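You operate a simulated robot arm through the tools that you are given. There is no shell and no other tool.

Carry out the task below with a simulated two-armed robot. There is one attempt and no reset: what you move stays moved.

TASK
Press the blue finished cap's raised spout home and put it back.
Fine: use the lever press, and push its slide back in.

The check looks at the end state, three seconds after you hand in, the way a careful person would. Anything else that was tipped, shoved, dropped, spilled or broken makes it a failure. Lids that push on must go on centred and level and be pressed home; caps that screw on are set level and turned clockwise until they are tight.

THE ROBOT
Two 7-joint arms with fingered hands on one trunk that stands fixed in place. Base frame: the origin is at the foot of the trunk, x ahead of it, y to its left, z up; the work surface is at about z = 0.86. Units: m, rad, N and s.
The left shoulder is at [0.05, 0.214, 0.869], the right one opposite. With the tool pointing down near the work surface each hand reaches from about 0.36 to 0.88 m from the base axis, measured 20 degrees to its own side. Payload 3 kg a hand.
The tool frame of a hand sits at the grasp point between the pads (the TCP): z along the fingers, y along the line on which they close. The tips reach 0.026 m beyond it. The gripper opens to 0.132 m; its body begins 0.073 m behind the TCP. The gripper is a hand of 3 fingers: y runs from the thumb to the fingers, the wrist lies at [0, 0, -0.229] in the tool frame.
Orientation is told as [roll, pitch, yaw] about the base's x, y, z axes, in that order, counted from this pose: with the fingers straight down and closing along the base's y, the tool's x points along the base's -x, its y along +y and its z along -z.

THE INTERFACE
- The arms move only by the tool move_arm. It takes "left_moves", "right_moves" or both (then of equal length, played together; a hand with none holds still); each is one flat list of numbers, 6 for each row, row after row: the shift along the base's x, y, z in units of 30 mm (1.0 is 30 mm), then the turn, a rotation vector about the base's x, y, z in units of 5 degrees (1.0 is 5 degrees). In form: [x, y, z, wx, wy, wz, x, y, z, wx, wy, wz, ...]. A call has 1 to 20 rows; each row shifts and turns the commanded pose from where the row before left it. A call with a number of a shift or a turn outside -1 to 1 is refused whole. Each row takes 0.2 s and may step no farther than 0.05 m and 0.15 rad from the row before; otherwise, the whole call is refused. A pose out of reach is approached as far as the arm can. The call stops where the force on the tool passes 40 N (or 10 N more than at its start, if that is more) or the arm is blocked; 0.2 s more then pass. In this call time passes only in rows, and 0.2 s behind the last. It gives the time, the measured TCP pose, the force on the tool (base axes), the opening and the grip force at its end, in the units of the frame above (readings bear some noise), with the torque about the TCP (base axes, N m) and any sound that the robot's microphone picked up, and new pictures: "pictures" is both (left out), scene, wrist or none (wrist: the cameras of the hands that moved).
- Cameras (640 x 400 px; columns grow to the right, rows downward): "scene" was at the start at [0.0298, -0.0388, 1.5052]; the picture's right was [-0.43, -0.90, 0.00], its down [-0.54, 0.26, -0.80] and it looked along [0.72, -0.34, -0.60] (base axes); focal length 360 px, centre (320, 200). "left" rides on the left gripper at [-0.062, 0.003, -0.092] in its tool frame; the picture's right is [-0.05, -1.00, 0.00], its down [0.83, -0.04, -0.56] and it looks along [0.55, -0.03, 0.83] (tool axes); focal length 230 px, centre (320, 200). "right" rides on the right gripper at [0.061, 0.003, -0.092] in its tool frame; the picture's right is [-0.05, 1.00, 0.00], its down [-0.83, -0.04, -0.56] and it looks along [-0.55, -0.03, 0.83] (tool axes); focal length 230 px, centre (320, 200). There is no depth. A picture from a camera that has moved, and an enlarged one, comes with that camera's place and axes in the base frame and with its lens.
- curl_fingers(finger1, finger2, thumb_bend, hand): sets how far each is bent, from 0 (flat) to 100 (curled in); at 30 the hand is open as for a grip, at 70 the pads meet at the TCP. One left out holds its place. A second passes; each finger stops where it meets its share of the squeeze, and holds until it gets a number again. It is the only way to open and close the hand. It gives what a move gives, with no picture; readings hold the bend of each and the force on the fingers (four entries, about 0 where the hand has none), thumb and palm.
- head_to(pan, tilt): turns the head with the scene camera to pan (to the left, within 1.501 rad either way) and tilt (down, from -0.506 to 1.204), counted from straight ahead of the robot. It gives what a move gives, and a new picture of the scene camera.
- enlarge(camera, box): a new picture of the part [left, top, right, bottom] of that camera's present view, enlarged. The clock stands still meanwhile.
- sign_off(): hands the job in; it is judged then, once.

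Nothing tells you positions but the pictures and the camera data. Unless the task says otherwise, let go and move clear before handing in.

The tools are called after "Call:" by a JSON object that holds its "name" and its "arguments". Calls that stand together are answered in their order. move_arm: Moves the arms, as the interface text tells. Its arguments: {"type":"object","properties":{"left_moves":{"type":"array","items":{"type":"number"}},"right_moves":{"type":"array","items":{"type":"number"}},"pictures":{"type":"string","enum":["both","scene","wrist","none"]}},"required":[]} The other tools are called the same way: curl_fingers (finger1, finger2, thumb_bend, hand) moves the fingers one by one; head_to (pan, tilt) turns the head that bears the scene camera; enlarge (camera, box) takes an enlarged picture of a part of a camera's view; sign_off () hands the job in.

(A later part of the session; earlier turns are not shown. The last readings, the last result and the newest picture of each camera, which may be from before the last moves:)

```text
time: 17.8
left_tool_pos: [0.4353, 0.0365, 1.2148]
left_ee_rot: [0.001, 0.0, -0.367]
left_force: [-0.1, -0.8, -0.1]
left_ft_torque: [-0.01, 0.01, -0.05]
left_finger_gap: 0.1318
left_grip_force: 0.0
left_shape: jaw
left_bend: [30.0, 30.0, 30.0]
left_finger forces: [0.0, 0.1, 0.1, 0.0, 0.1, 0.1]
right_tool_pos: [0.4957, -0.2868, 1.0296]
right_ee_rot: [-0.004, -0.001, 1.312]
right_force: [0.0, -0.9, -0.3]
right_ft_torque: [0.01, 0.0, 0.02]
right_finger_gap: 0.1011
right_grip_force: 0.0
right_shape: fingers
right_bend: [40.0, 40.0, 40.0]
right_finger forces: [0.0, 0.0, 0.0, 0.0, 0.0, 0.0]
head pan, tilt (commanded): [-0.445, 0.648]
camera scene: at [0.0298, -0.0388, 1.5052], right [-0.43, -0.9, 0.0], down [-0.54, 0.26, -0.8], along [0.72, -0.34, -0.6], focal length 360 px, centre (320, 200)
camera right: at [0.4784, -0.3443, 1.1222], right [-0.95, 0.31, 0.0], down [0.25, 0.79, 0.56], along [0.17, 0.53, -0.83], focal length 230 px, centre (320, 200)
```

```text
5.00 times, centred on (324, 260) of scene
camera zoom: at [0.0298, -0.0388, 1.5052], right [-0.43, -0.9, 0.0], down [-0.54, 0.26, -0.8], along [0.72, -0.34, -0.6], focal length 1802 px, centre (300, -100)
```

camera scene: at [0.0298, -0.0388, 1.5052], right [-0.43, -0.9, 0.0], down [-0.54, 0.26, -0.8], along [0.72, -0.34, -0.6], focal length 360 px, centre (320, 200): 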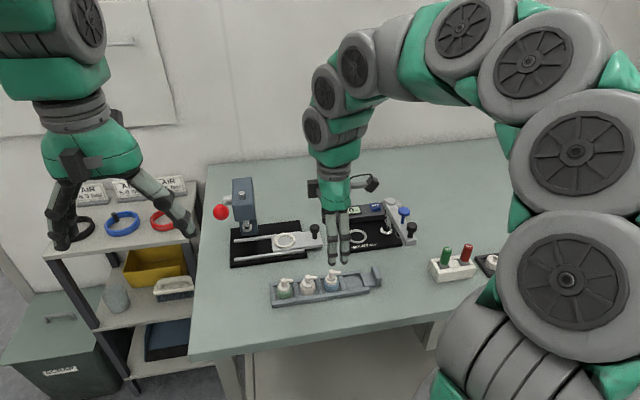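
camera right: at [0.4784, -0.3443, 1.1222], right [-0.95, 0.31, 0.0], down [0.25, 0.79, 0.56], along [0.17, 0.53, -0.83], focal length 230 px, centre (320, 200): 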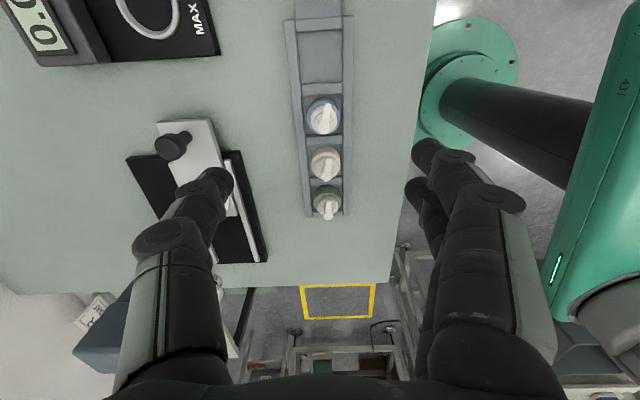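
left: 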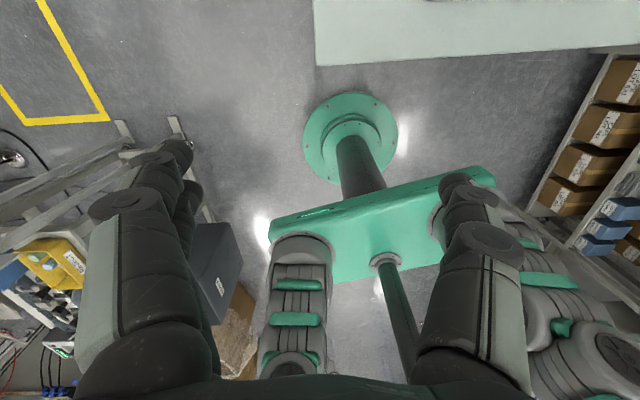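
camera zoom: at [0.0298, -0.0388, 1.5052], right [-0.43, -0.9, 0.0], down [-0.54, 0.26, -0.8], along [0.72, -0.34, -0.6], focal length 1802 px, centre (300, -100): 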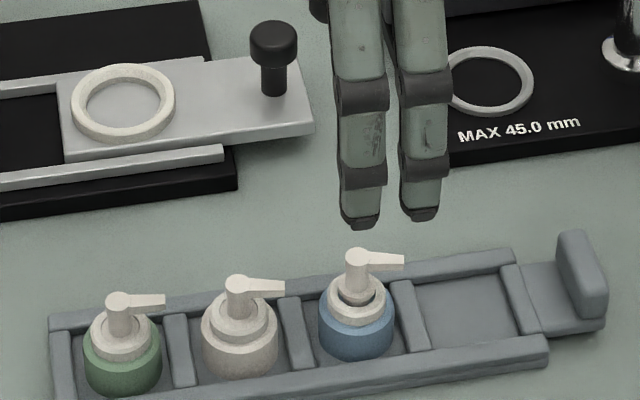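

Triangulation now agrees well: spout top at (0.4934, -0.2873, 0.9155), so the hand is nearly centred. I'll pre-shape the fingers to a narrower opening and check where the tips lie relative to the TCP before descending.

Call:
{"name": "curl_fingers", "arguments": {"hand": "right", "finger1": 54, "finger2": 54, "thumb_bend": 54}}

Call:
{"name": "enlarge", "arguments": {"camera": "right", "box": [160, 50, 480, 250]}}

Call:
{"name": "enlarge", "arguments": {"camera": "scene", "box": [290, 180, 386, 240]}}

Call:
{"name": "enlarge", "arguments": {"camera": "left", "box": [0, 0, 640, 400]}}

```text
time: 18.8
left_tool_pos: [0.4345, 0.0354, 1.2144]
left_ee_rot: [-0.001, 0.0, -0.369]
left_force: [-0.3, -0.8, -0.6]
left_ft_torque: [-0.01, 0.02, -0.03]
left_finger_gap: 0.1317
left_grip_force: 0.0
left_shape: jaw
left_bend: [30.0, 30.0, 30.0]
left_finger forces: [0.0, 0.1, 0.0, 0.0, 0.0, 0.1]
right_tool_pos: [0.4972, -0.2856, 1.0291]
right_ee_rot: [0.0, 0.0, 1.311]
right_force: [-0.2, -0.3, 0.3]
right_ft_torque: [0.02, -0.04, 0.0]
right_finger_gap: 0.0552
right_grip_force: 0.1
right_shape: fingers
right_bend: [54.0, 54.0, 54.0]
right_finger forces: [0.0, 0.1, 0.1, 0.0, 0.0, 0.1]
head pan, tilt (commanded): [-0.445, 0.648]
```

```text
2.00 times, centred on (320, 150) of right
camera zoom: at [0.4787, -0.3444, 1.1223], right [-0.95, 0.31, 0.0], down [0.26, 0.79, 0.56], along [0.17, 0.53, -0.83], focal length 460 px, centre (320, 300)
```

zoom: 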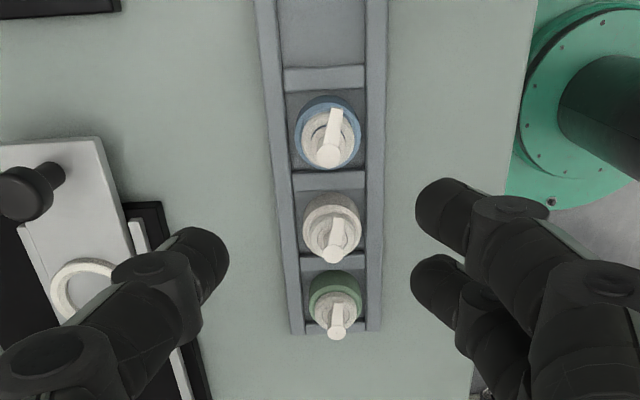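

```text
6.67 times, centred on (338, 210) of scene
camera zoom: at [0.0298, -0.0388, 1.5052], right [-0.43, -0.9, 0.0], down [-0.54, 0.26, -0.8], along [0.72, -0.34, -0.6], focal length 2403 px, centre (200, 133)
```

zoom: 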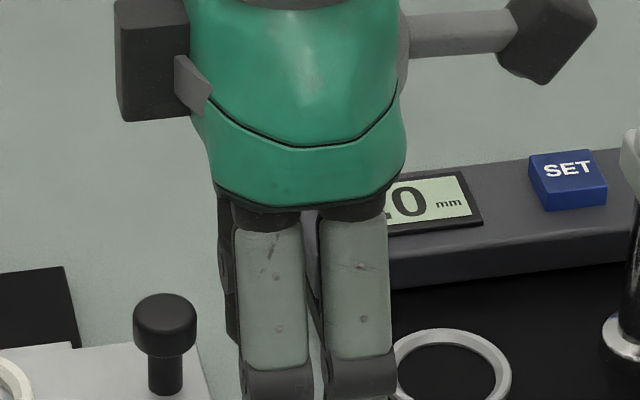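

```text
1.00 times, centred on (320, 200) of left (not enlarged: the box is as wide or as high as the picture)
camera zoom: at [0.4936, 0.0177, 1.3071], right [-0.31, -0.95, 0.0], down [-0.79, 0.26, 0.56], along [-0.53, 0.17, -0.83], focal length 230 px, centre (320, 200)
```

zoom: 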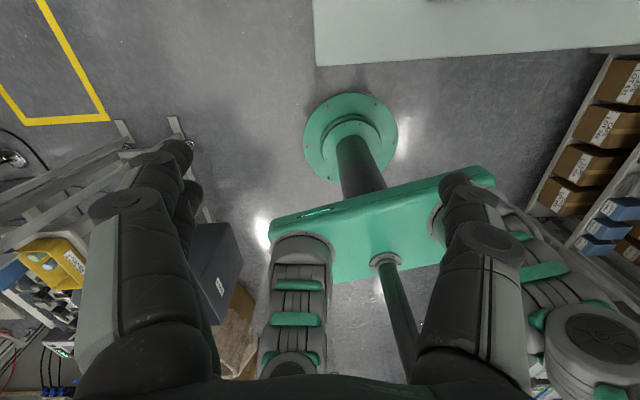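

The pad contact points lie about 27 mm below the TCP, lowest tips about 34 mm. I'll correct the centring by about 4 mm and descend to a hover around the spout first.

Call:
{"name": "move_arm", "arguments": {"right_moves": [-0.033, -0.01, -0.79, 0, 0, 0, -0.033, -0.01, -0.79, 0, 0, 0, -0.033, -0.01, -0.79, 0, 0, 0, -0.033, -0.01, -0.79, 0, 0, 0], "pictures": "both"}}

Call:
{"name": "enlarge", "arguments": {"camera": "right", "box": [200, 80, 440, 280]}}

Call:
{"name": "enlarge", "arguments": {"camera": "scene", "box": [290, 235, 386, 295]}}

```text
time: 19.8
left_tool_pos: [0.4344, 0.0353, 1.2144]
left_ee_rot: [0.001, 0.0, -0.367]
left_force: [0.1, 0.1, -0.1]
left_ft_torque: [0.02, 0.03, -0.03]
left_finger_gap: 0.1322
left_grip_force: 0.1
left_shape: jaw
left_bend: [30.0, 30.0, 30.0]
left_finger forces: [0.0, 0.0, 0.0, 0.1, 0.1, 0.0]
right_tool_pos: [0.4895, -0.2891, 0.934]
right_ee_rot: [0.0, 0.0, 1.312]
right_force: [0.1, 0.0, 0.2]
right_ft_torque: [-0.02, -0.01, -0.02]
right_finger_gap: 0.0549
right_grip_force: 0.0
right_shape: fingers
right_bend: [54.0, 54.0, 54.0]
right_finger forces: [0.1, 0.0, 0.0, 0.0, 0.0, 0.0]
head pan, tilt (commanded): [-0.445, 0.648]
camera scene: at [0.0298, -0.0388, 1.5052], right [-0.43, -0.9, 0.0], down [-0.54, 0.26, -0.8], along [0.72, -0.34, -0.6], focal length 360 px, centre (320, 200)
camera right: at [0.4717, -0.3473, 1.0263], right [-0.95, 0.31, 0.0], down [0.25, 0.79, 0.56], along [0.17, 0.53, -0.83], focal length 230 px, centre (320, 200)
```

scene: 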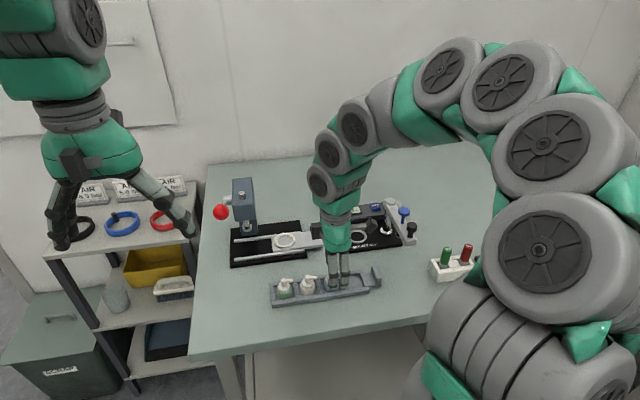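
right: 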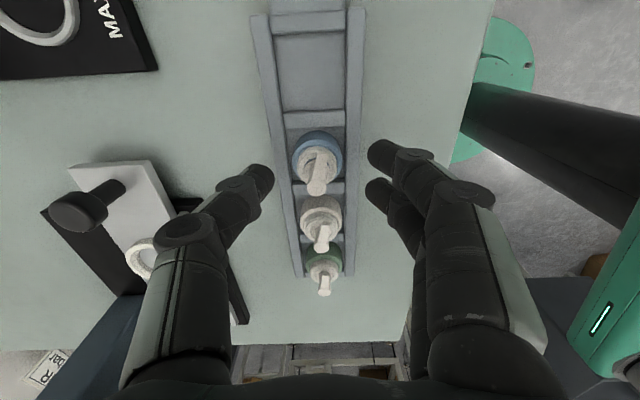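

```text
2.00 times, centred on (320, 180) of right
camera zoom: at [0.4717, -0.3473, 1.0263], right [-0.95, 0.31, 0.0], down [0.25, 0.79, 0.56], along [0.17, 0.53, -0.83], focal length 460 px, centre (320, 240)
```

zoom: 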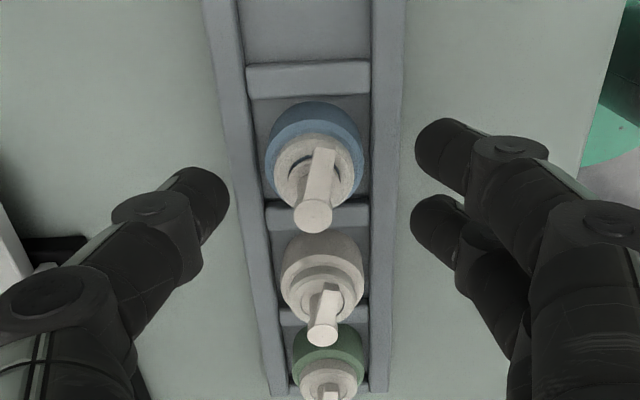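

```text
6.67 times, centred on (338, 265) of scene
camera zoom: at [0.0298, -0.0388, 1.5052], right [-0.43, -0.9, 0.0], down [-0.54, 0.26, -0.8], along [0.72, -0.34, -0.6], focal length 2403 px, centre (200, -233)
```

zoom: 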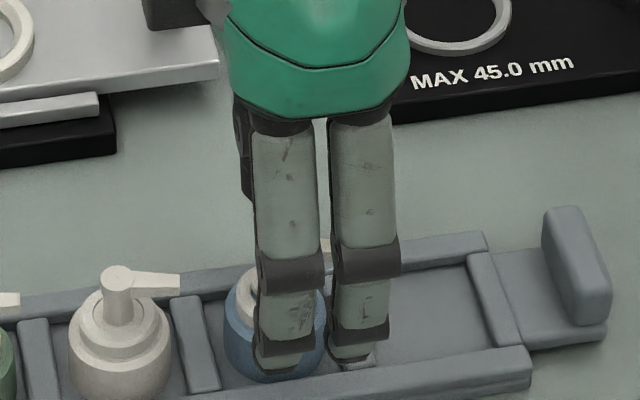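

The hand is about 3 mm off; I'll correct, then lower to gripping height so the tips meet the blue body just above the tray rails.

Call:
{"name": "move_arm", "arguments": {"right_moves": [0.1, 0.073, -0.1, 0, 0, 0, 0, 0, -0.35, 0, 0, 0, 0, 0, -0.35, 0, 0, 0], "pictures": "none"}}

Call:
{"name": "enlarge", "arguments": {"camera": "right", "box": [200, 80, 440, 280]}}

Call:
{"name": "enlarge", "arguments": {"camera": "scene", "box": [290, 245, 386, 305]}}

```text
time: 20.6
left_tool_pos: [0.435, 0.0348, 1.2141]
left_ee_rot: [0.0, 0.0, -0.369]
left_force: [-0.2, -0.3, 0.4]
left_ft_torque: [-0.02, 0.01, 0.01]
left_finger_gap: 0.1317
left_grip_force: 0.0
left_shape: jaw
left_bend: [30.0, 30.0, 30.0]
left_finger forces: [0.0, 0.1, 0.0, 0.0, 0.0, 0.0]
right_tool_pos: [0.4926, -0.2865, 0.9094]
right_ee_rot: [-0.001, 0.0, 1.312]
right_force: [-0.2, 0.1, -0.9]
right_ft_torque: [-0.02, 0.0, 0.0]
right_finger_gap: 0.0549
right_grip_force: 0.1
right_shape: fingers
right_bend: [54.0, 54.0, 54.0]
right_finger forces: [0.0, 0.0, 0.0, 0.0, 0.0, 0.0]
head pan, tilt (commanded): [-0.445, 0.648]
```

```text
2.00 times, centred on (320, 180) of right
camera zoom: at [0.4746, -0.3443, 1.0024], right [-0.95, 0.31, 0.0], down [0.26, 0.79, 0.56], along [0.17, 0.53, -0.83], focal length 460 px, centre (320, 240)
```

zoom: 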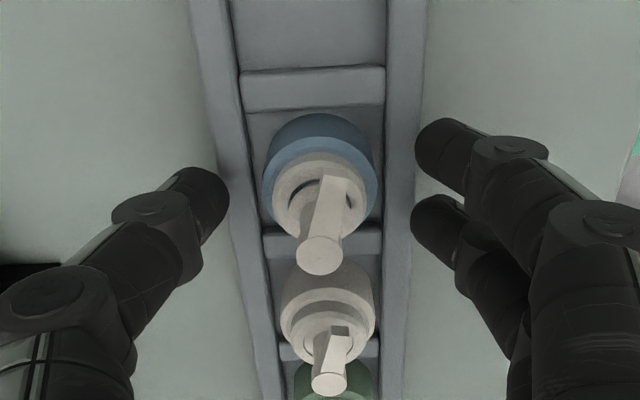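

```text
6.67 times, centred on (338, 275) of scene
camera zoom: at [0.0298, -0.0388, 1.5052], right [-0.43, -0.9, 0.0], down [-0.54, 0.26, -0.8], along [0.72, -0.34, -0.6], focal length 2403 px, centre (200, -300)
```

zoom: 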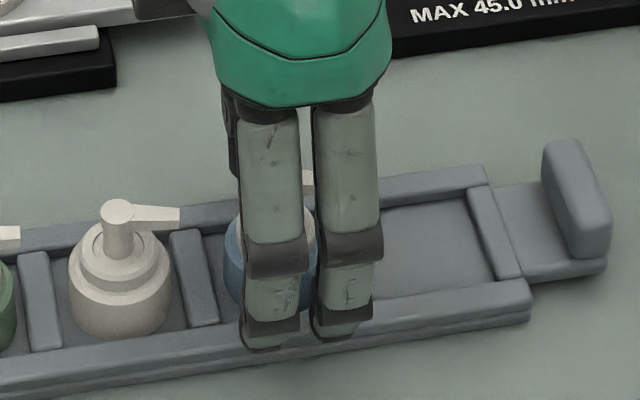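

Centred within a millimetre and no contact yet. I'll close gently in steps.

Call:
{"name": "curl_fingers", "arguments": {"hand": "right", "finger1": 60, "finger2": 60, "thumb_bend": 60}}

Call:
{"name": "enlarge", "arguments": {"camera": "right", "box": [200, 80, 440, 280]}}

Call:
{"name": "enlarge", "arguments": {"camera": "scene", "box": [290, 245, 386, 305]}}

```text
time: 21.6
left_tool_pos: [0.4344, 0.0352, 1.2144]
left_ee_rot: [0.0, 0.0, -0.369]
left_force: [0.8, 0.3, 1.0]
left_ft_torque: [-0.02, 0.0, -0.02]
left_finger_gap: 0.1317
left_grip_force: 0.1
left_shape: jaw
left_bend: [30.0, 30.0, 30.0]
left_finger forces: [0.1, 0.0, 0.0, 0.0, 0.1, 0.1]
right_tool_pos: [0.4937, -0.2862, 0.9094]
right_ee_rot: [0.0, 0.0, 1.31]
right_force: [0.2, -0.3, 1.3]
right_ft_torque: [-0.03, 0.02, -0.02]
right_finger_gap: 0.0359
right_grip_force: 0.1
right_shape: fingers
right_bend: [60.0, 60.0, 60.0]
right_finger forces: [0.0, 0.0, 0.0, 0.1, 0.0, 0.0]
head pan, tilt (commanded): [-0.445, 0.648]
```

```text
2.00 times, centred on (320, 180) of right
camera zoom: at [0.4746, -0.3441, 1.0025], right [-0.95, 0.31, 0.0], down [0.26, 0.79, 0.56], along [0.17, 0.53, -0.83], focal length 460 px, centre (320, 240)
```

zoom: 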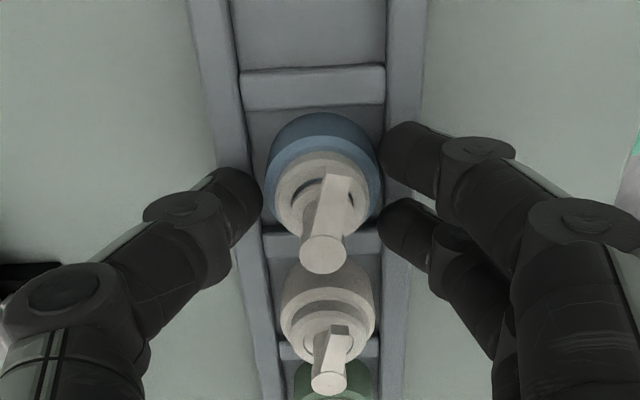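

```text
6.67 times, centred on (338, 275) of scene
camera zoom: at [0.0298, -0.0388, 1.5052], right [-0.43, -0.9, 0.0], down [-0.54, 0.26, -0.8], along [0.72, -0.34, -0.6], focal length 2403 px, centre (200, -300)
```

zoom: 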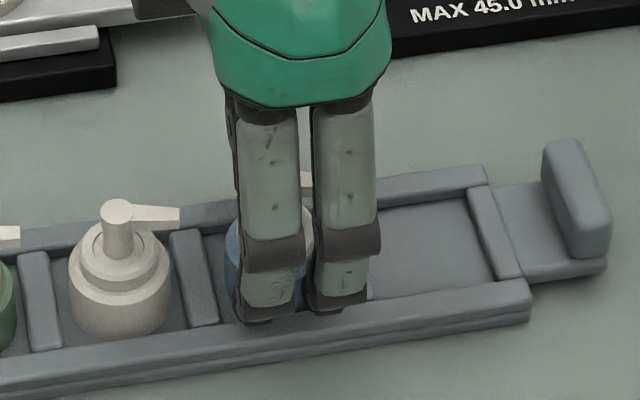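

Fingers are just about to touch the body. Closing a little more.

Call:
{"name": "curl_fingers", "arguments": {"hand": "right", "finger1": 63, "finger2": 63, "thumb_bend": 63}}

Call:
{"name": "enlarge", "arguments": {"camera": "right", "box": [200, 80, 440, 280]}}

```text
time: 22.6
left_tool_pos: [0.4341, 0.0357, 1.2143]
left_ee_rot: [-0.001, 0.0, -0.369]
left_force: [-0.3, -0.7, -0.1]
left_ft_torque: [-0.01, -0.02, -0.01]
left_finger_gap: 0.1323
left_grip_force: 0.1
left_shape: jaw
left_bend: [30.0, 30.0, 30.0]
left_finger forces: [0.1, 0.0, 0.1, 0.1, 0.1, 0.0]
right_tool_pos: [0.4934, -0.286, 0.9088]
right_ee_rot: [0.001, 0.0, 1.312]
right_force: [0.4, 0.7, 0.4]
right_ft_torque: [-0.02, -0.02, 0.01]
right_finger_gap: 0.0315
right_grip_force: 1.9
right_shape: fingers
right_bend: [61.0, 61.0, 62.0]
right_finger forces: [1.1, 1.1, 0.0, 0.1, 2.0, 0.0]
head pan, tilt (commanded): [-0.445, 0.648]
```

```text
2.00 times, centred on (320, 180) of right
camera zoom: at [0.4746, -0.3441, 1.0025], right [-0.95, 0.31, 0.0], down [0.26, 0.79, 0.56], along [0.17, 0.53, -0.83], focal length 460 px, centre (320, 240)
```

zoom: 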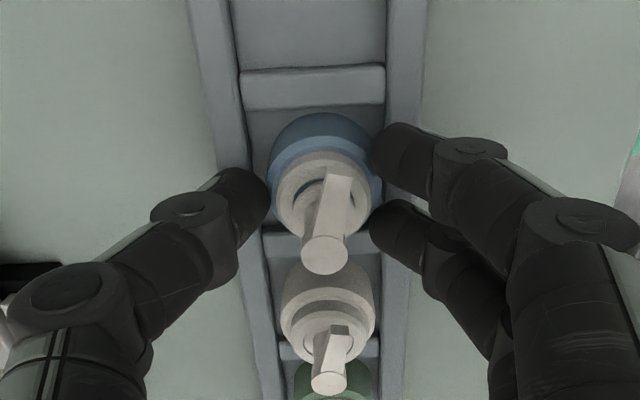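

All three fingers touch evenly. I'll firm the grip moderately and lift a little to test.

Call:
{"name": "curl_fingers", "arguments": {"hand": "right", "finger1": 67, "finger2": 67, "thumb_bend": 67}}

Call:
{"name": "move_arm", "arguments": {"right_moves": [0, 0, 0.35, 0, 0, 0, 0, 0, 0.5, 0, 0, 0], "pictures": "both"}}

Call:
{"name": "enlarge", "arguments": {"camera": "scene", "box": [290, 235, 386, 295]}}

Call:
{"name": "enlarge", "arguments": {"camera": "right", "box": [200, 80, 440, 280]}}

```text
time: 23.6
left_tool_pos: [0.4358, 0.0354, 1.215]
left_ee_rot: [0.002, 0.0, -0.369]
left_force: [0.0, 0.4, 0.1]
left_ft_torque: [0.01, 0.04, -0.01]
left_finger_gap: 0.1319
left_grip_force: 0.0
left_shape: jaw
left_bend: [30.0, 30.0, 30.0]
left_finger forces: [0.1, 0.1, 0.0, 0.1, 0.0, 0.1]
right_tool_pos: [0.4925, -0.2861, 0.9095]
right_ee_rot: [0.001, -0.001, 1.312]
right_force: [0.2, -1.6, -0.4]
right_ft_torque: [0.0, -0.01, 0.03]
right_finger_gap: 0.0296
right_grip_force: 6.1
right_shape: fingers
right_bend: [62.0, 62.0, 64.0]
right_finger forces: [3.6, 3.4, 0.0, 0.1, 6.6, 0.1]
head pan, tilt (commanded): [-0.445, 0.648]
```

```text
time: 24.2
left_tool_pos: [0.4345, 0.0359, 1.2149]
left_ee_rot: [0.001, 0.0, -0.368]
left_force: [-0.9, 0.6, 0.6]
left_ft_torque: [0.0, -0.02, 0.0]
left_finger_gap: 0.1319
left_grip_force: 0.0
left_shape: jaw
left_bend: [30.0, 30.0, 30.0]
left_finger forces: [0.0, 0.1, 0.0, 0.0, 0.0, 0.1]
right_tool_pos: [0.4914, -0.2864, 0.9351]
right_ee_rot: [0.003, 0.0, 1.312]
right_force: [-0.2, -1.0, -0.6]
right_ft_torque: [0.0, 0.02, 0.01]
right_finger_gap: 0.0294
right_grip_force: 7.1
right_shape: fingers
right_bend: [62.0, 62.0, 64.0]
right_finger forces: [3.4, 3.4, 0.0, 0.0, 6.5, 0.0]
head pan, tilt (commanded): [-0.445, 0.648]
camera scene: at [0.0298, -0.0388, 1.5052], right [-0.43, -0.9, 0.0], down [-0.54, 0.26, -0.8], along [0.72, -0.34, -0.6], focal length 360 px, centre (320, 200)
camera right: at [0.4742, -0.3438, 1.0282], right [-0.95, 0.31, 0.0], down [0.26, 0.79, 0.55], along [0.17, 0.53, -0.83], focal length 230 px, centre (320, 200)
```

scene: 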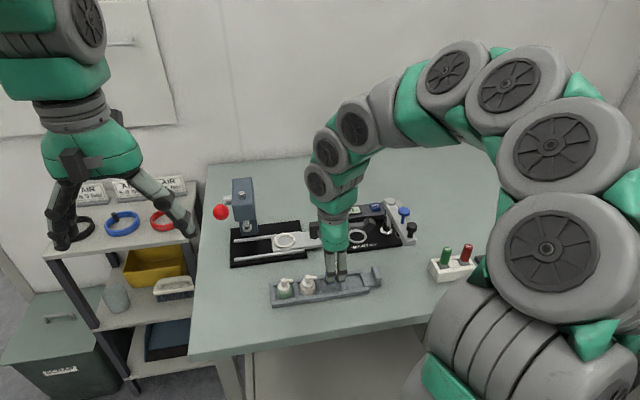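
right: 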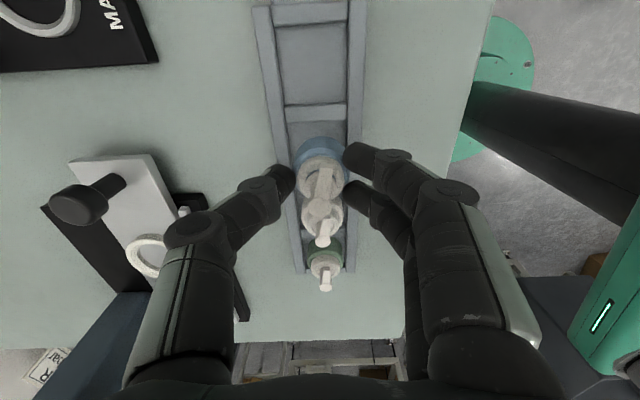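

```text
6.67 times, centred on (338, 265) of scene
camera zoom: at [0.0298, -0.0388, 1.5052], right [-0.43, -0.9, 0.0], down [-0.54, 0.26, -0.8], along [0.72, -0.34, -0.6], focal length 2403 px, centre (200, -233)
```

zoom: 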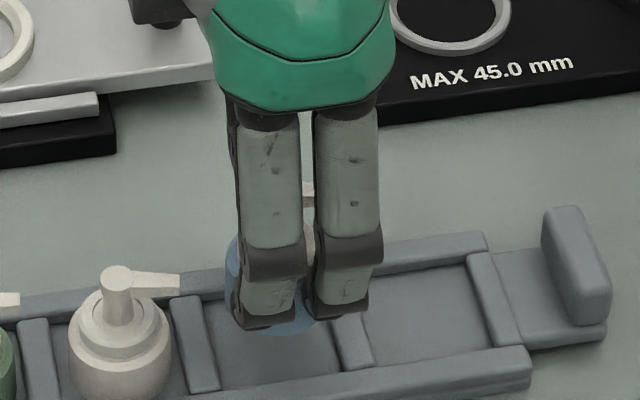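

```text
2.00 times, centred on (320, 180) of right
camera zoom: at [0.4742, -0.3438, 1.0282], right [-0.95, 0.31, 0.0], down [0.26, 0.79, 0.55], along [0.17, 0.53, -0.83], focal length 460 px, centre (320, 240)
```

zoom: 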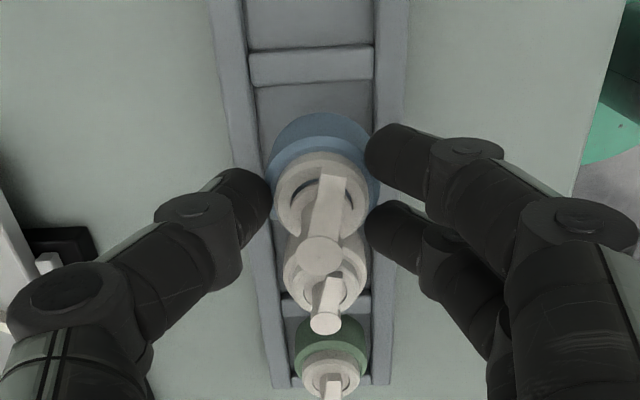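

The cap is held firmly and level, with its spout at the TCP axis. I'll lift it clear and carry it over the nest.

Call:
{"name": "move_arm", "arguments": {"right_moves": [0, 0, 0.82, 0, 0, 0, 0, 0, 0.82, 0, 0, 0, 0.907, 0.252, 0, 0, 0, 0, 0.907, 0.252, 0, 0, 0, 0, 0.907, 0.252, 0, 0, 0, 0, 0.907, 0.252, 0, 0, 0, 0, 0.907, 0.252, 0, 0, 0, 0, 0.907, 0.252, 0, 0, 0, 0], "pictures": "both"}}

Call:
{"name": "enlarge", "arguments": {"camera": "right", "box": [200, 80, 440, 280]}}

Call:
{"name": "enlarge", "arguments": {"camera": "scene", "box": [230, 180, 342, 250]}}

```text
time: 26.0
left_tool_pos: [0.4347, 0.0356, 1.2137]
left_ee_rot: [0.0, 0.0, -0.368]
left_force: [-0.8, -0.7, -1.1]
left_ft_torque: [0.01, -0.02, -0.02]
left_finger_gap: 0.132
left_grip_force: 0.0
left_shape: jaw
left_bend: [30.0, 30.0, 30.0]
left_finger forces: [0.1, 0.0, 0.0, 0.0, 0.1, 0.0]
right_tool_pos: [0.6567, -0.2423, 0.9848]
right_ee_rot: [0.002, -0.001, 1.311]
right_force: [-0.1, -1.0, -0.6]
right_ft_torque: [0.01, -0.01, -0.04]
right_finger_gap: 0.0292
right_grip_force: 6.5
right_shape: fingers
right_bend: [63.0, 63.0, 64.0]
right_finger forces: [3.4, 3.3, 0.1, 0.1, 5.5, 0.0]
head pan, tilt (commanded): [-0.445, 0.648]
camera scene: at [0.0298, -0.0388, 1.5052], right [-0.43, -0.9, 0.0], down [-0.54, 0.26, -0.8], along [0.72, -0.34, -0.6], focal length 360 px, centre (320, 200)
camera right: at [0.6382, -0.2994, 1.0782], right [-0.95, 0.31, 0.0], down [0.26, 0.79, 0.55], along [0.17, 0.53, -0.83], focal length 230 px, centre (320, 200)
```

scene: 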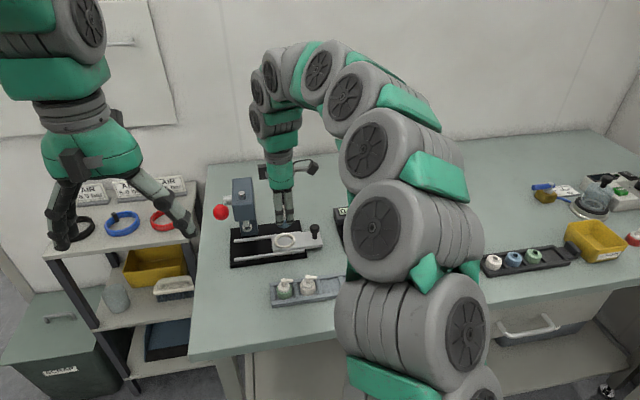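
right: 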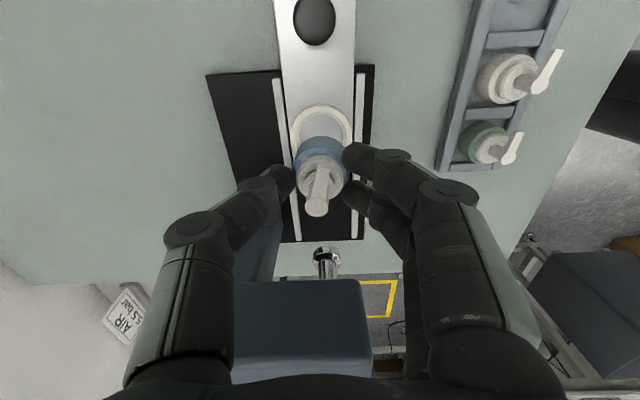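

```text
2.00 times, centred on (320, 180) of right
camera zoom: at [0.6382, -0.2994, 1.0782], right [-0.95, 0.31, 0.0], down [0.26, 0.79, 0.55], along [0.17, 0.53, -0.83], focal length 460 px, centre (320, 240)
```

zoom: 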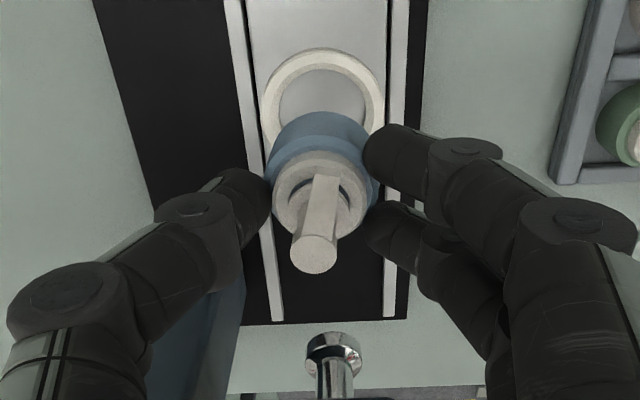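

```text
5.71 times, centred on (286, 215) of scene
camera zoom: at [0.0298, -0.0388, 1.5052], right [-0.43, -0.9, 0.0], down [-0.54, 0.26, -0.8], along [0.72, -0.34, -0.6], focal length 2059 px, centre (514, 114)
```

zoom: 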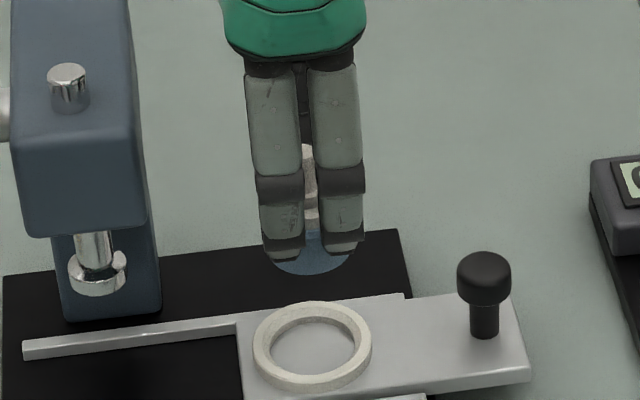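

The cap hangs above the nest. I'll zoom in to measure the nest against the cap before lowering.

Call:
{"name": "enlarge", "arguments": {"camera": "right", "box": [270, 90, 370, 152]}}

Call:
{"name": "enlarge", "arguments": {"camera": "right", "box": [270, 140, 370, 222]}}

Call:
{"name": "enlarge", "arguments": {"camera": "scene", "box": [262, 200, 326, 250]}}

```text
6.40 times, centred on (320, 121) of right
camera zoom: at [0.6382, -0.2994, 1.0782], right [-0.95, 0.31, 0.0], down [0.26, 0.79, 0.55], along [0.17, 0.53, -0.83], focal length 1472 px, centre (320, 706)
```

zoom: 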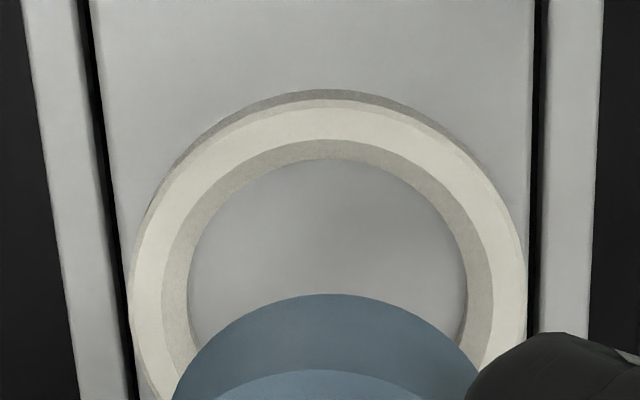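

```text
4.88 times, centred on (320, 181) of right
camera zoom: at [0.6382, -0.2994, 1.0782], right [-0.95, 0.31, 0.0], down [0.26, 0.79, 0.55], along [0.17, 0.53, -0.83], focal length 1122 px, centre (320, 293)
```

zoom: 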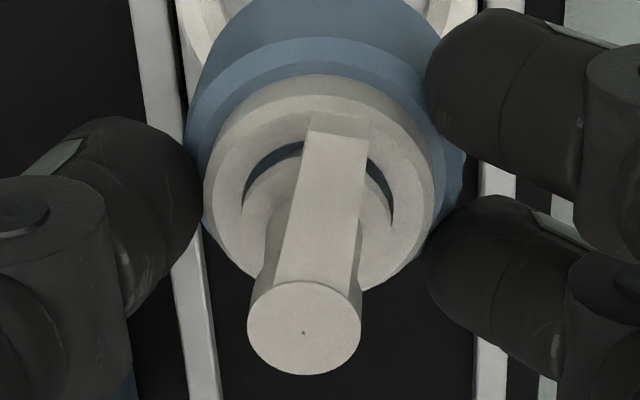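

```text
8.00 times, centred on (294, 225) of scene
camera zoom: at [0.0298, -0.0388, 1.5052], right [-0.43, -0.9, 0.0], down [-0.54, 0.26, -0.8], along [0.72, -0.34, -0.6], focal length 2883 px, centre (528, 0)
```

zoom: 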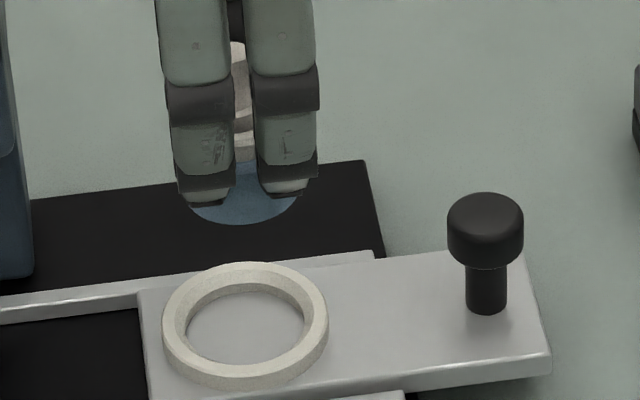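

The nest centre is about 5 mm toward the press from the cap axis, and the cap leans about 4° in the grip. I'll correct the offset, level it by turning the hand slightly, and lower to just above the ring.

Call:
{"name": "move_arm", "arguments": {"right_moves": [-0.017, 0.082, -0.2, -0.09, -0.338, 0, -0.017, 0.082, -0.2, -0.09, -0.338, 0, 0, 0, -0.5, 0, 0, 0, 0, 0, -0.5, 0, 0, 0], "pictures": "none"}}

Call:
{"name": "enlarge", "arguments": {"camera": "right", "box": [260, 110, 380, 210]}}

Call:
{"name": "enlarge", "arguments": {"camera": "scene", "box": [262, 200, 326, 250]}}

```text
time: 27.0
left_tool_pos: [0.4342, 0.0367, 1.216]
left_ee_rot: [0.001, 0.001, -0.368]
left_force: [0.3, -0.4, 0.1]
left_ft_torque: [0.04, -0.04, 0.03]
left_finger_gap: 0.1317
left_grip_force: 0.0
left_shape: jaw
left_bend: [30.0, 30.0, 30.0]
left_finger forces: [0.1, 0.1, 0.0, 0.1, 0.0, 0.1]
right_tool_pos: [0.6551, -0.2359, 0.9438]
right_ee_rot: [-0.059, -0.001, 1.312]
right_force: [0.3, 0.6, 0.7]
right_ft_torque: [0.03, 0.02, 0.01]
right_finger_gap: 0.0266
right_grip_force: 6.1
right_shape: fingers
right_bend: [63.0, 63.0, 64.0]
right_finger forces: [2.9, 2.7, 0.1, 0.0, 6.0, 0.1]
head pan, tilt (commanded): [-0.445, 0.648]
```

```text
4.00 times, centred on (320, 160) of right
camera zoom: at [0.6315, -0.293, 1.0354], right [-0.95, 0.31, -0.06], down [0.22, 0.8, 0.56], along [0.22, 0.52, -0.83], focal length 920 px, centre (320, 360)
```

zoom: 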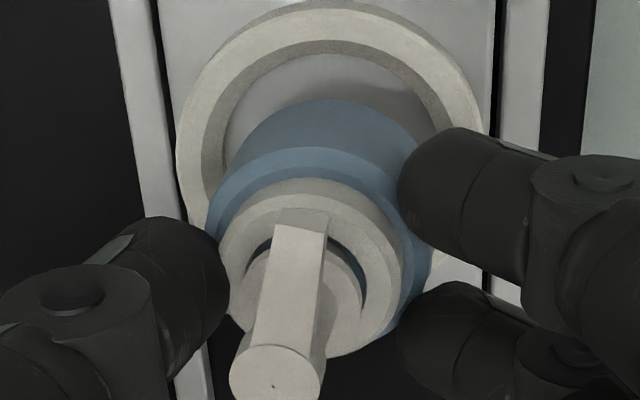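

```text
8.00 times, centred on (294, 225) of scene
camera zoom: at [0.0298, -0.0388, 1.5052], right [-0.43, -0.9, 0.0], down [-0.54, 0.26, -0.8], along [0.72, -0.34, -0.6], focal length 2883 px, centre (528, 0)
```

zoom: 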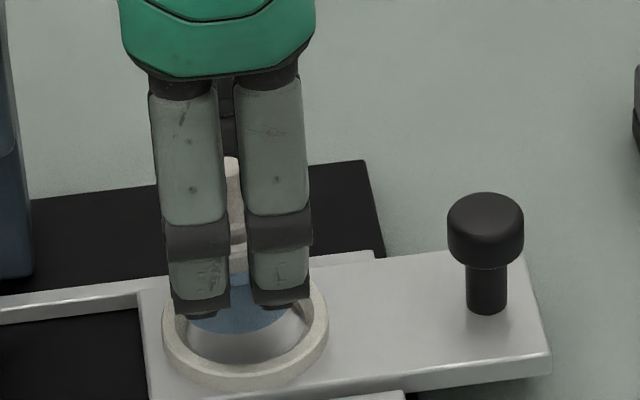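

The cap leans in the grip but its base is now centred over the ring within about a millimetre. I'll lower it into the nest in small steps so the nest floor levels it.

Call:
{"name": "move_arm", "arguments": {"right_moves": [0, 0, -0.25, 0, 0, 0, 0, 0, -0.25, 0, 0, 0], "pictures": "none"}}

Call:
{"name": "enlarge", "arguments": {"camera": "right", "box": [260, 110, 380, 210]}}

Call:
{"name": "enlarge", "arguments": {"camera": "scene", "box": [262, 200, 326, 250]}}

```text
time: 27.6
left_tool_pos: [0.4352, 0.0358, 1.2153]
left_ee_rot: [0.0, -0.001, -0.369]
left_force: [-0.6, 0.7, -0.5]
left_ft_torque: [-0.01, -0.01, 0.04]
left_finger_gap: 0.1318
left_grip_force: 0.1
left_shape: jaw
left_bend: [30.0, 30.0, 30.0]
left_finger forces: [0.1, 0.1, 0.0, 0.0, 0.0, 0.0]
right_tool_pos: [0.6554, -0.2377, 0.9281]
right_ee_rot: [-0.062, 0.0, 1.31]
right_force: [-2.2, -0.4, 6.9]
right_ft_torque: [-0.01, -0.01, -0.02]
right_finger_gap: 0.0266
right_grip_force: 8.3
right_shape: fingers
right_bend: [63.0, 64.0, 65.0]
right_finger forces: [4.4, 4.0, 0.1, 0.0, 8.6, 0.0]
head pan, tilt (commanded): [-0.445, 0.648]
```

```text
4.00 times, centred on (320, 160) of right
camera zoom: at [0.6324, -0.2929, 1.0208], right [-0.95, 0.31, -0.06], down [0.22, 0.8, 0.56], along [0.22, 0.52, -0.83], focal length 920 px, centre (320, 360)
```

zoom: 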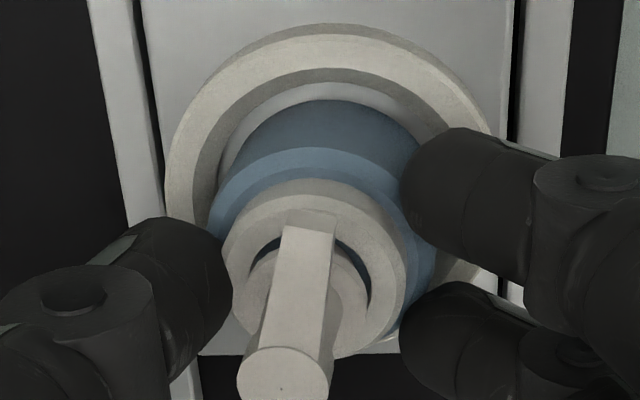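

```text
8.00 times, centred on (294, 225) of scene
camera zoom: at [0.0297, -0.0388, 1.5052], right [-0.43, -0.9, 0.0], down [-0.54, 0.26, -0.8], along [0.72, -0.34, -0.6], focal length 2883 px, centre (528, 0)
```

zoom: 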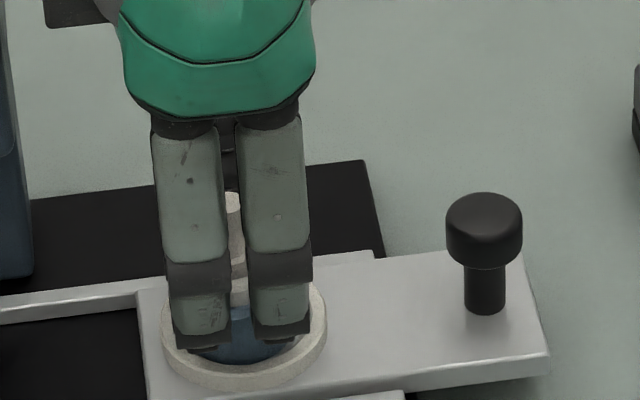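

The cap's base has met the nest floor (about 7 N up) and is inside the ring. I'll release gradually so it settles flat.

Call:
{"name": "curl_fingers", "arguments": {"hand": "right", "finger1": 61, "finger2": 61, "thumb_bend": 61}}

Call:
{"name": "enlarge", "arguments": {"camera": "right", "box": [260, 110, 380, 210]}}

Call:
{"name": "enlarge", "arguments": {"camera": "scene", "box": [262, 200, 326, 250]}}

```text
time: 28.6
left_tool_pos: [0.4347, 0.0354, 1.2149]
left_ee_rot: [0.001, -0.001, -0.369]
left_force: [0.6, 0.3, 1.0]
left_ft_torque: [0.02, -0.01, -0.01]
left_finger_gap: 0.1318
left_grip_force: 0.1
left_shape: jaw
left_bend: [30.0, 30.0, 30.0]
left_finger forces: [0.1, 0.0, 0.0, 0.0, 0.0, 0.0]
right_tool_pos: [0.6561, -0.2358, 0.927]
right_ee_rot: [-0.062, -0.001, 1.31]
right_force: [-0.4, -0.5, 1.0]
right_ft_torque: [-0.02, -0.01, 0.01]
right_finger_gap: 0.0318
right_grip_force: 0.0
right_shape: fingers
right_bend: [61.0, 61.0, 61.0]
right_finger forces: [0.4, 0.0, 0.0, 0.0, 0.3, 0.0]
head pan, tilt (commanded): [-0.445, 0.648]
```

```text
4.00 times, centred on (320, 160) of right
camera zoom: at [0.6324, -0.2927, 1.0208], right [-0.95, 0.31, -0.06], down [0.22, 0.8, 0.56], along [0.22, 0.52, -0.83], focal length 920 px, centre (320, 360)
```

zoom: 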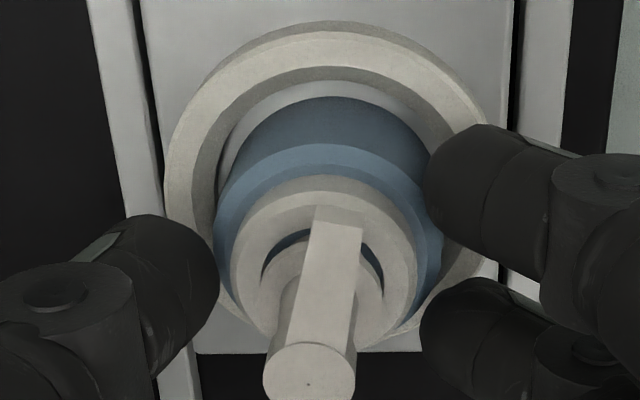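

```text
8.00 times, centred on (294, 225) of scene
camera zoom: at [0.0298, -0.0388, 1.5052], right [-0.43, -0.9, 0.0], down [-0.54, 0.26, -0.8], along [0.72, -0.34, -0.6], focal length 2883 px, centre (528, 0)
```

zoom: 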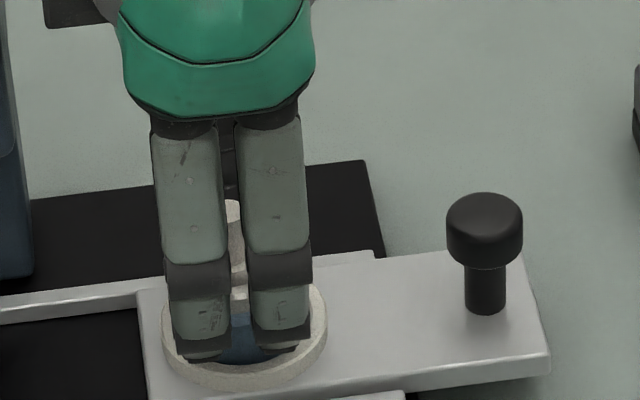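

The cap has settled flat in the nest. I'll open the fingers and rise straight up.

Call:
{"name": "curl_fingers", "arguments": {"hand": "right", "finger1": 50, "finger2": 50, "thumb_bend": 50}}

Call:
{"name": "move_arm", "arguments": {"right_moves": [0, 0, 0.8, 0, 0, 0, 0, 0, 1, 0, 0, 0, 0, 0, 1, 0.09, 0.338, 0, 0, 0, 1, 0.09, 0.338, 0], "pictures": "both"}}

Call:
{"name": "enlarge", "arguments": {"camera": "scene", "box": [222, 190, 332, 260]}}

Call:
{"name": "enlarge", "arguments": {"camera": "right", "box": [260, 80, 380, 200]}}

```text
time: 29.6
left_tool_pos: [0.435, 0.0353, 1.2154]
left_ee_rot: [0.001, -0.001, -0.369]
left_force: [-0.2, 0.3, 0.4]
left_ft_torque: [0.0, -0.02, -0.03]
left_finger_gap: 0.1321
left_grip_force: 0.1
left_shape: jaw
left_bend: [30.0, 30.0, 30.0]
left_finger forces: [0.0, 0.1, 0.0, 0.1, 0.0, 0.0]
right_tool_pos: [0.657, -0.2359, 0.9291]
right_ee_rot: [-0.061, 0.0, 1.311]
right_force: [0.1, -0.1, -0.3]
right_ft_torque: [0.0, 0.02, -0.01]
right_finger_gap: 0.0673
right_grip_force: 0.1
right_shape: fingers
right_bend: [50.0, 50.0, 50.0]
right_finger forces: [0.1, 0.0, 0.0, 0.1, 0.0, 0.0]
head pan, tilt (commanded): [-0.445, 0.648]
```

```text
time: 30.6
left_tool_pos: [0.435, 0.0361, 1.2144]
left_ee_rot: [0.0, -0.001, -0.369]
left_force: [-0.1, 0.4, 0.0]
left_ft_torque: [0.0, 0.0, 0.0]
left_finger_gap: 0.1318
left_grip_force: 0.1
left_shape: jaw
left_bend: [30.0, 30.0, 30.0]
left_finger forces: [0.0, 0.1, 0.0, 0.0, 0.0, 0.0]
right_tool_pos: [0.656, -0.2363, 1.0407]
right_ee_rot: [0.003, 0.001, 1.311]
right_force: [-0.3, 1.9, 0.5]
right_ft_torque: [0.0, 0.04, 0.0]
right_finger_gap: 0.0673
right_grip_force: 0.0
right_shape: fingers
right_bend: [50.0, 50.0, 50.0]
right_finger forces: [0.0, 0.0, 0.0, 0.0, 0.0, 0.0]
head pan, tilt (commanded): [-0.445, 0.648]
camera scene: at [0.0298, -0.0388, 1.5052], right [-0.43, -0.9, 0.0], down [-0.54, 0.26, -0.8], along [0.72, -0.34, -0.6], focal length 360 px, centre (320, 200)
camera right: at [0.6385, -0.2936, 1.133], right [-0.95, 0.31, 0.0], down [0.26, 0.79, 0.56], along [0.17, 0.53, -0.83], focal length 230 px, centre (320, 200)
```

scene: 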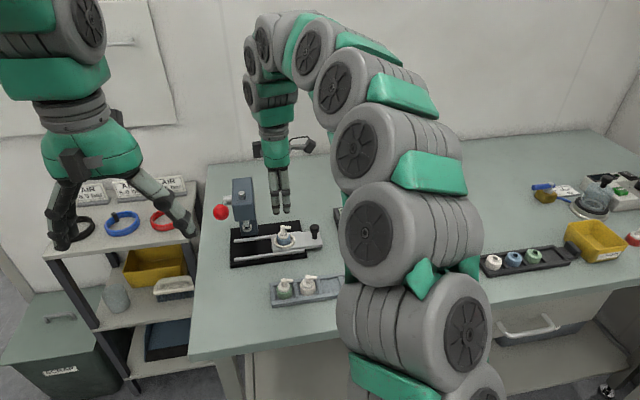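
right: 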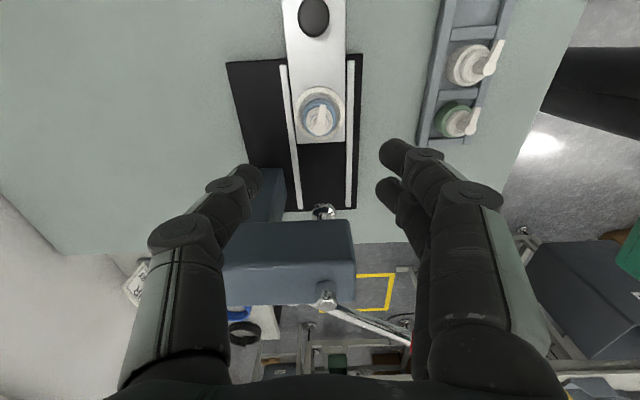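

```text
5.71 times, centred on (277, 225) of scene
camera zoom: at [0.0298, -0.0388, 1.5052], right [-0.43, -0.9, 0.0], down [-0.54, 0.26, -0.8], along [0.72, -0.34, -0.6], focal length 2059 px, centre (566, 57)
```

zoom: 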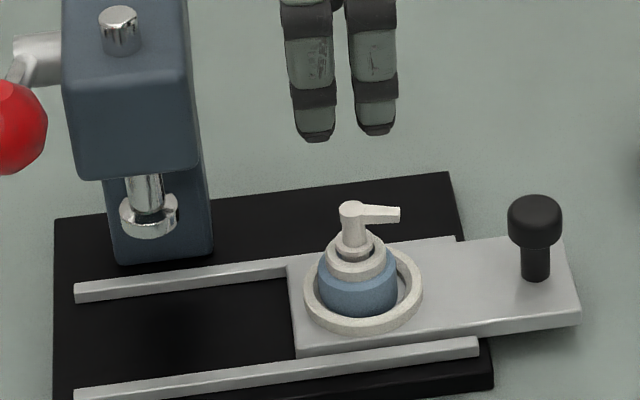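

```text
3.33 times, centred on (320, 140) of right
camera zoom: at [0.6385, -0.2936, 1.133], right [-0.95, 0.31, 0.0], down [0.26, 0.79, 0.56], along [0.17, 0.53, -0.83], focal length 767 px, centre (320, 400)
```

zoom: 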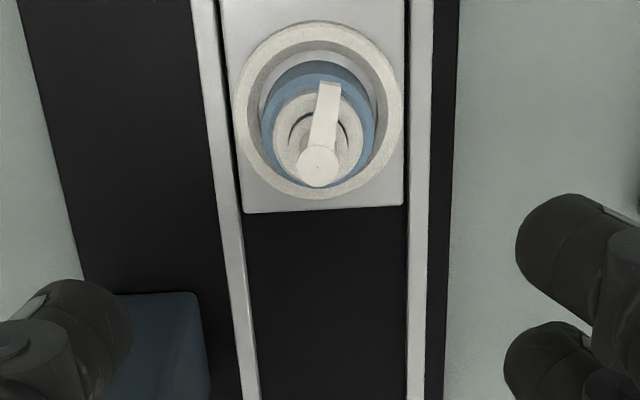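

The cap stands level in the nest, spout top ≈ 0.9315, and the ram's lower face ≈ 0.941, so it will pass under. Next I return to the knob with the same tilt as before to push the slide in.

Call:
{"name": "curl_fingers", "arguments": {"hand": "right", "finger1": 44, "finger2": 44, "thumb_bend": 44}}

Call:
{"name": "move_arm", "arguments": {"right_moves": [-0.156, -0.658, -0.1, 0.483, -0.129, 0, -0.156, -0.658, -0.1, 0.483, -0.129, 0, -0.156, -0.658, -0.1, 0.483, -0.129, 0, -0.156, -0.658, -0.1, 0.483, -0.129, 0, 0, 0, -0.8, 0, 0, 0, 0, 0, -0.8, 0, 0, 0], "pictures": "both"}}

Call:
{"name": "enlarge", "arguments": {"camera": "right", "box": [200, 50, 440, 250]}}

```text
time: 31.6
left_tool_pos: [0.4344, 0.0365, 1.2142]
left_ee_rot: [0.0, 0.0, -0.368]
left_force: [-0.1, -0.1, 0.3]
left_ft_torque: [0.02, 0.02, 0.01]
left_finger_gap: 0.1318
left_grip_force: 0.1
left_shape: jaw
left_bend: [30.0, 30.0, 30.0]
left_finger forces: [0.0, 0.0, 0.1, 0.0, 0.0, 0.0]
right_tool_pos: [0.6566, -0.236, 1.0405]
right_ee_rot: [0.001, 0.0, 1.311]
right_force: [0.6, -1.0, 0.2]
right_ft_torque: [0.01, 0.0, 0.02]
right_finger_gap: 0.0871
right_grip_force: 0.0
right_shape: fingers
right_bend: [44.0, 44.0, 44.0]
right_finger forces: [0.0, 0.1, 0.0, 0.0, 0.1, 0.0]
head pan, tilt (commanded): [-0.445, 0.648]
```

```text
time: 33.0
left_tool_pos: [0.435, 0.0366, 1.2142]
left_ee_rot: [0.0, 0.001, -0.368]
left_force: [0.0, -0.1, 0.2]
left_ft_torque: [0.01, 0.01, 0.01]
left_finger_gap: 0.1321
left_grip_force: 0.0
left_shape: jaw
left_bend: [30.0, 30.0, 30.0]
left_finger forces: [0.0, 0.0, 0.1, 0.0, 0.0, 0.0]
right_tool_pos: [0.6381, -0.3166, 0.9813]
right_ee_rot: [0.0, -0.174, 1.313]
right_force: [0.2, 0.6, -0.2]
right_ft_torque: [0.06, -0.01, -0.02]
right_finger_gap: 0.0875
right_grip_force: 0.0
right_shape: fingers
right_bend: [44.0, 44.0, 44.0]
right_finger forces: [0.1, 0.0, 0.0, 0.1, 0.0, 0.1]
head pan, tilt (commanded): [-0.445, 0.648]
camera scene: at [0.0298, -0.0388, 1.5052], right [-0.43, -0.9, 0.0], down [-0.54, 0.26, -0.8], along [0.72, -0.34, -0.6], focal length 360 px, centre (320, 200)
camera right: at [0.6149, -0.3892, 1.0628], right [-0.95, 0.31, 0.01], down [0.23, 0.69, 0.69], along [0.21, 0.66, -0.72], focal length 230 px, centre (320, 200)
```

scene: 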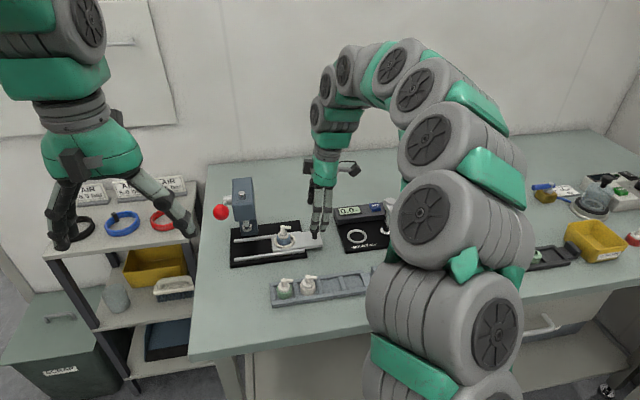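
right: 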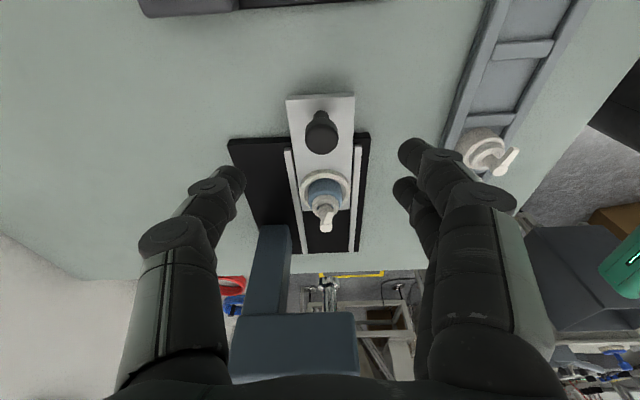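

```text
2.00 times, centred on (320, 150) of right
camera zoom: at [0.6149, -0.3892, 1.0628], right [-0.95, 0.31, 0.01], down [0.23, 0.69, 0.69], along [0.21, 0.66, -0.72], focal length 460 px, centre (320, 300)
```

zoom: 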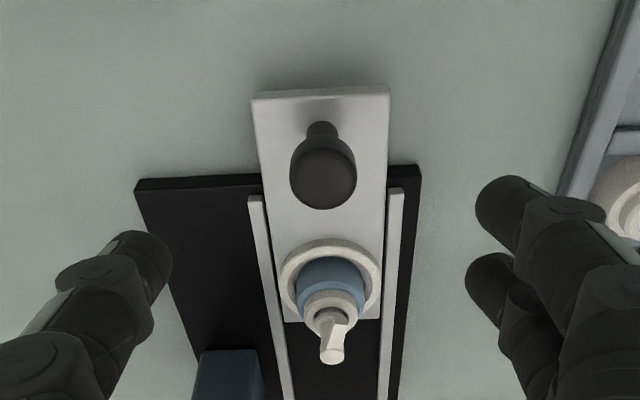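

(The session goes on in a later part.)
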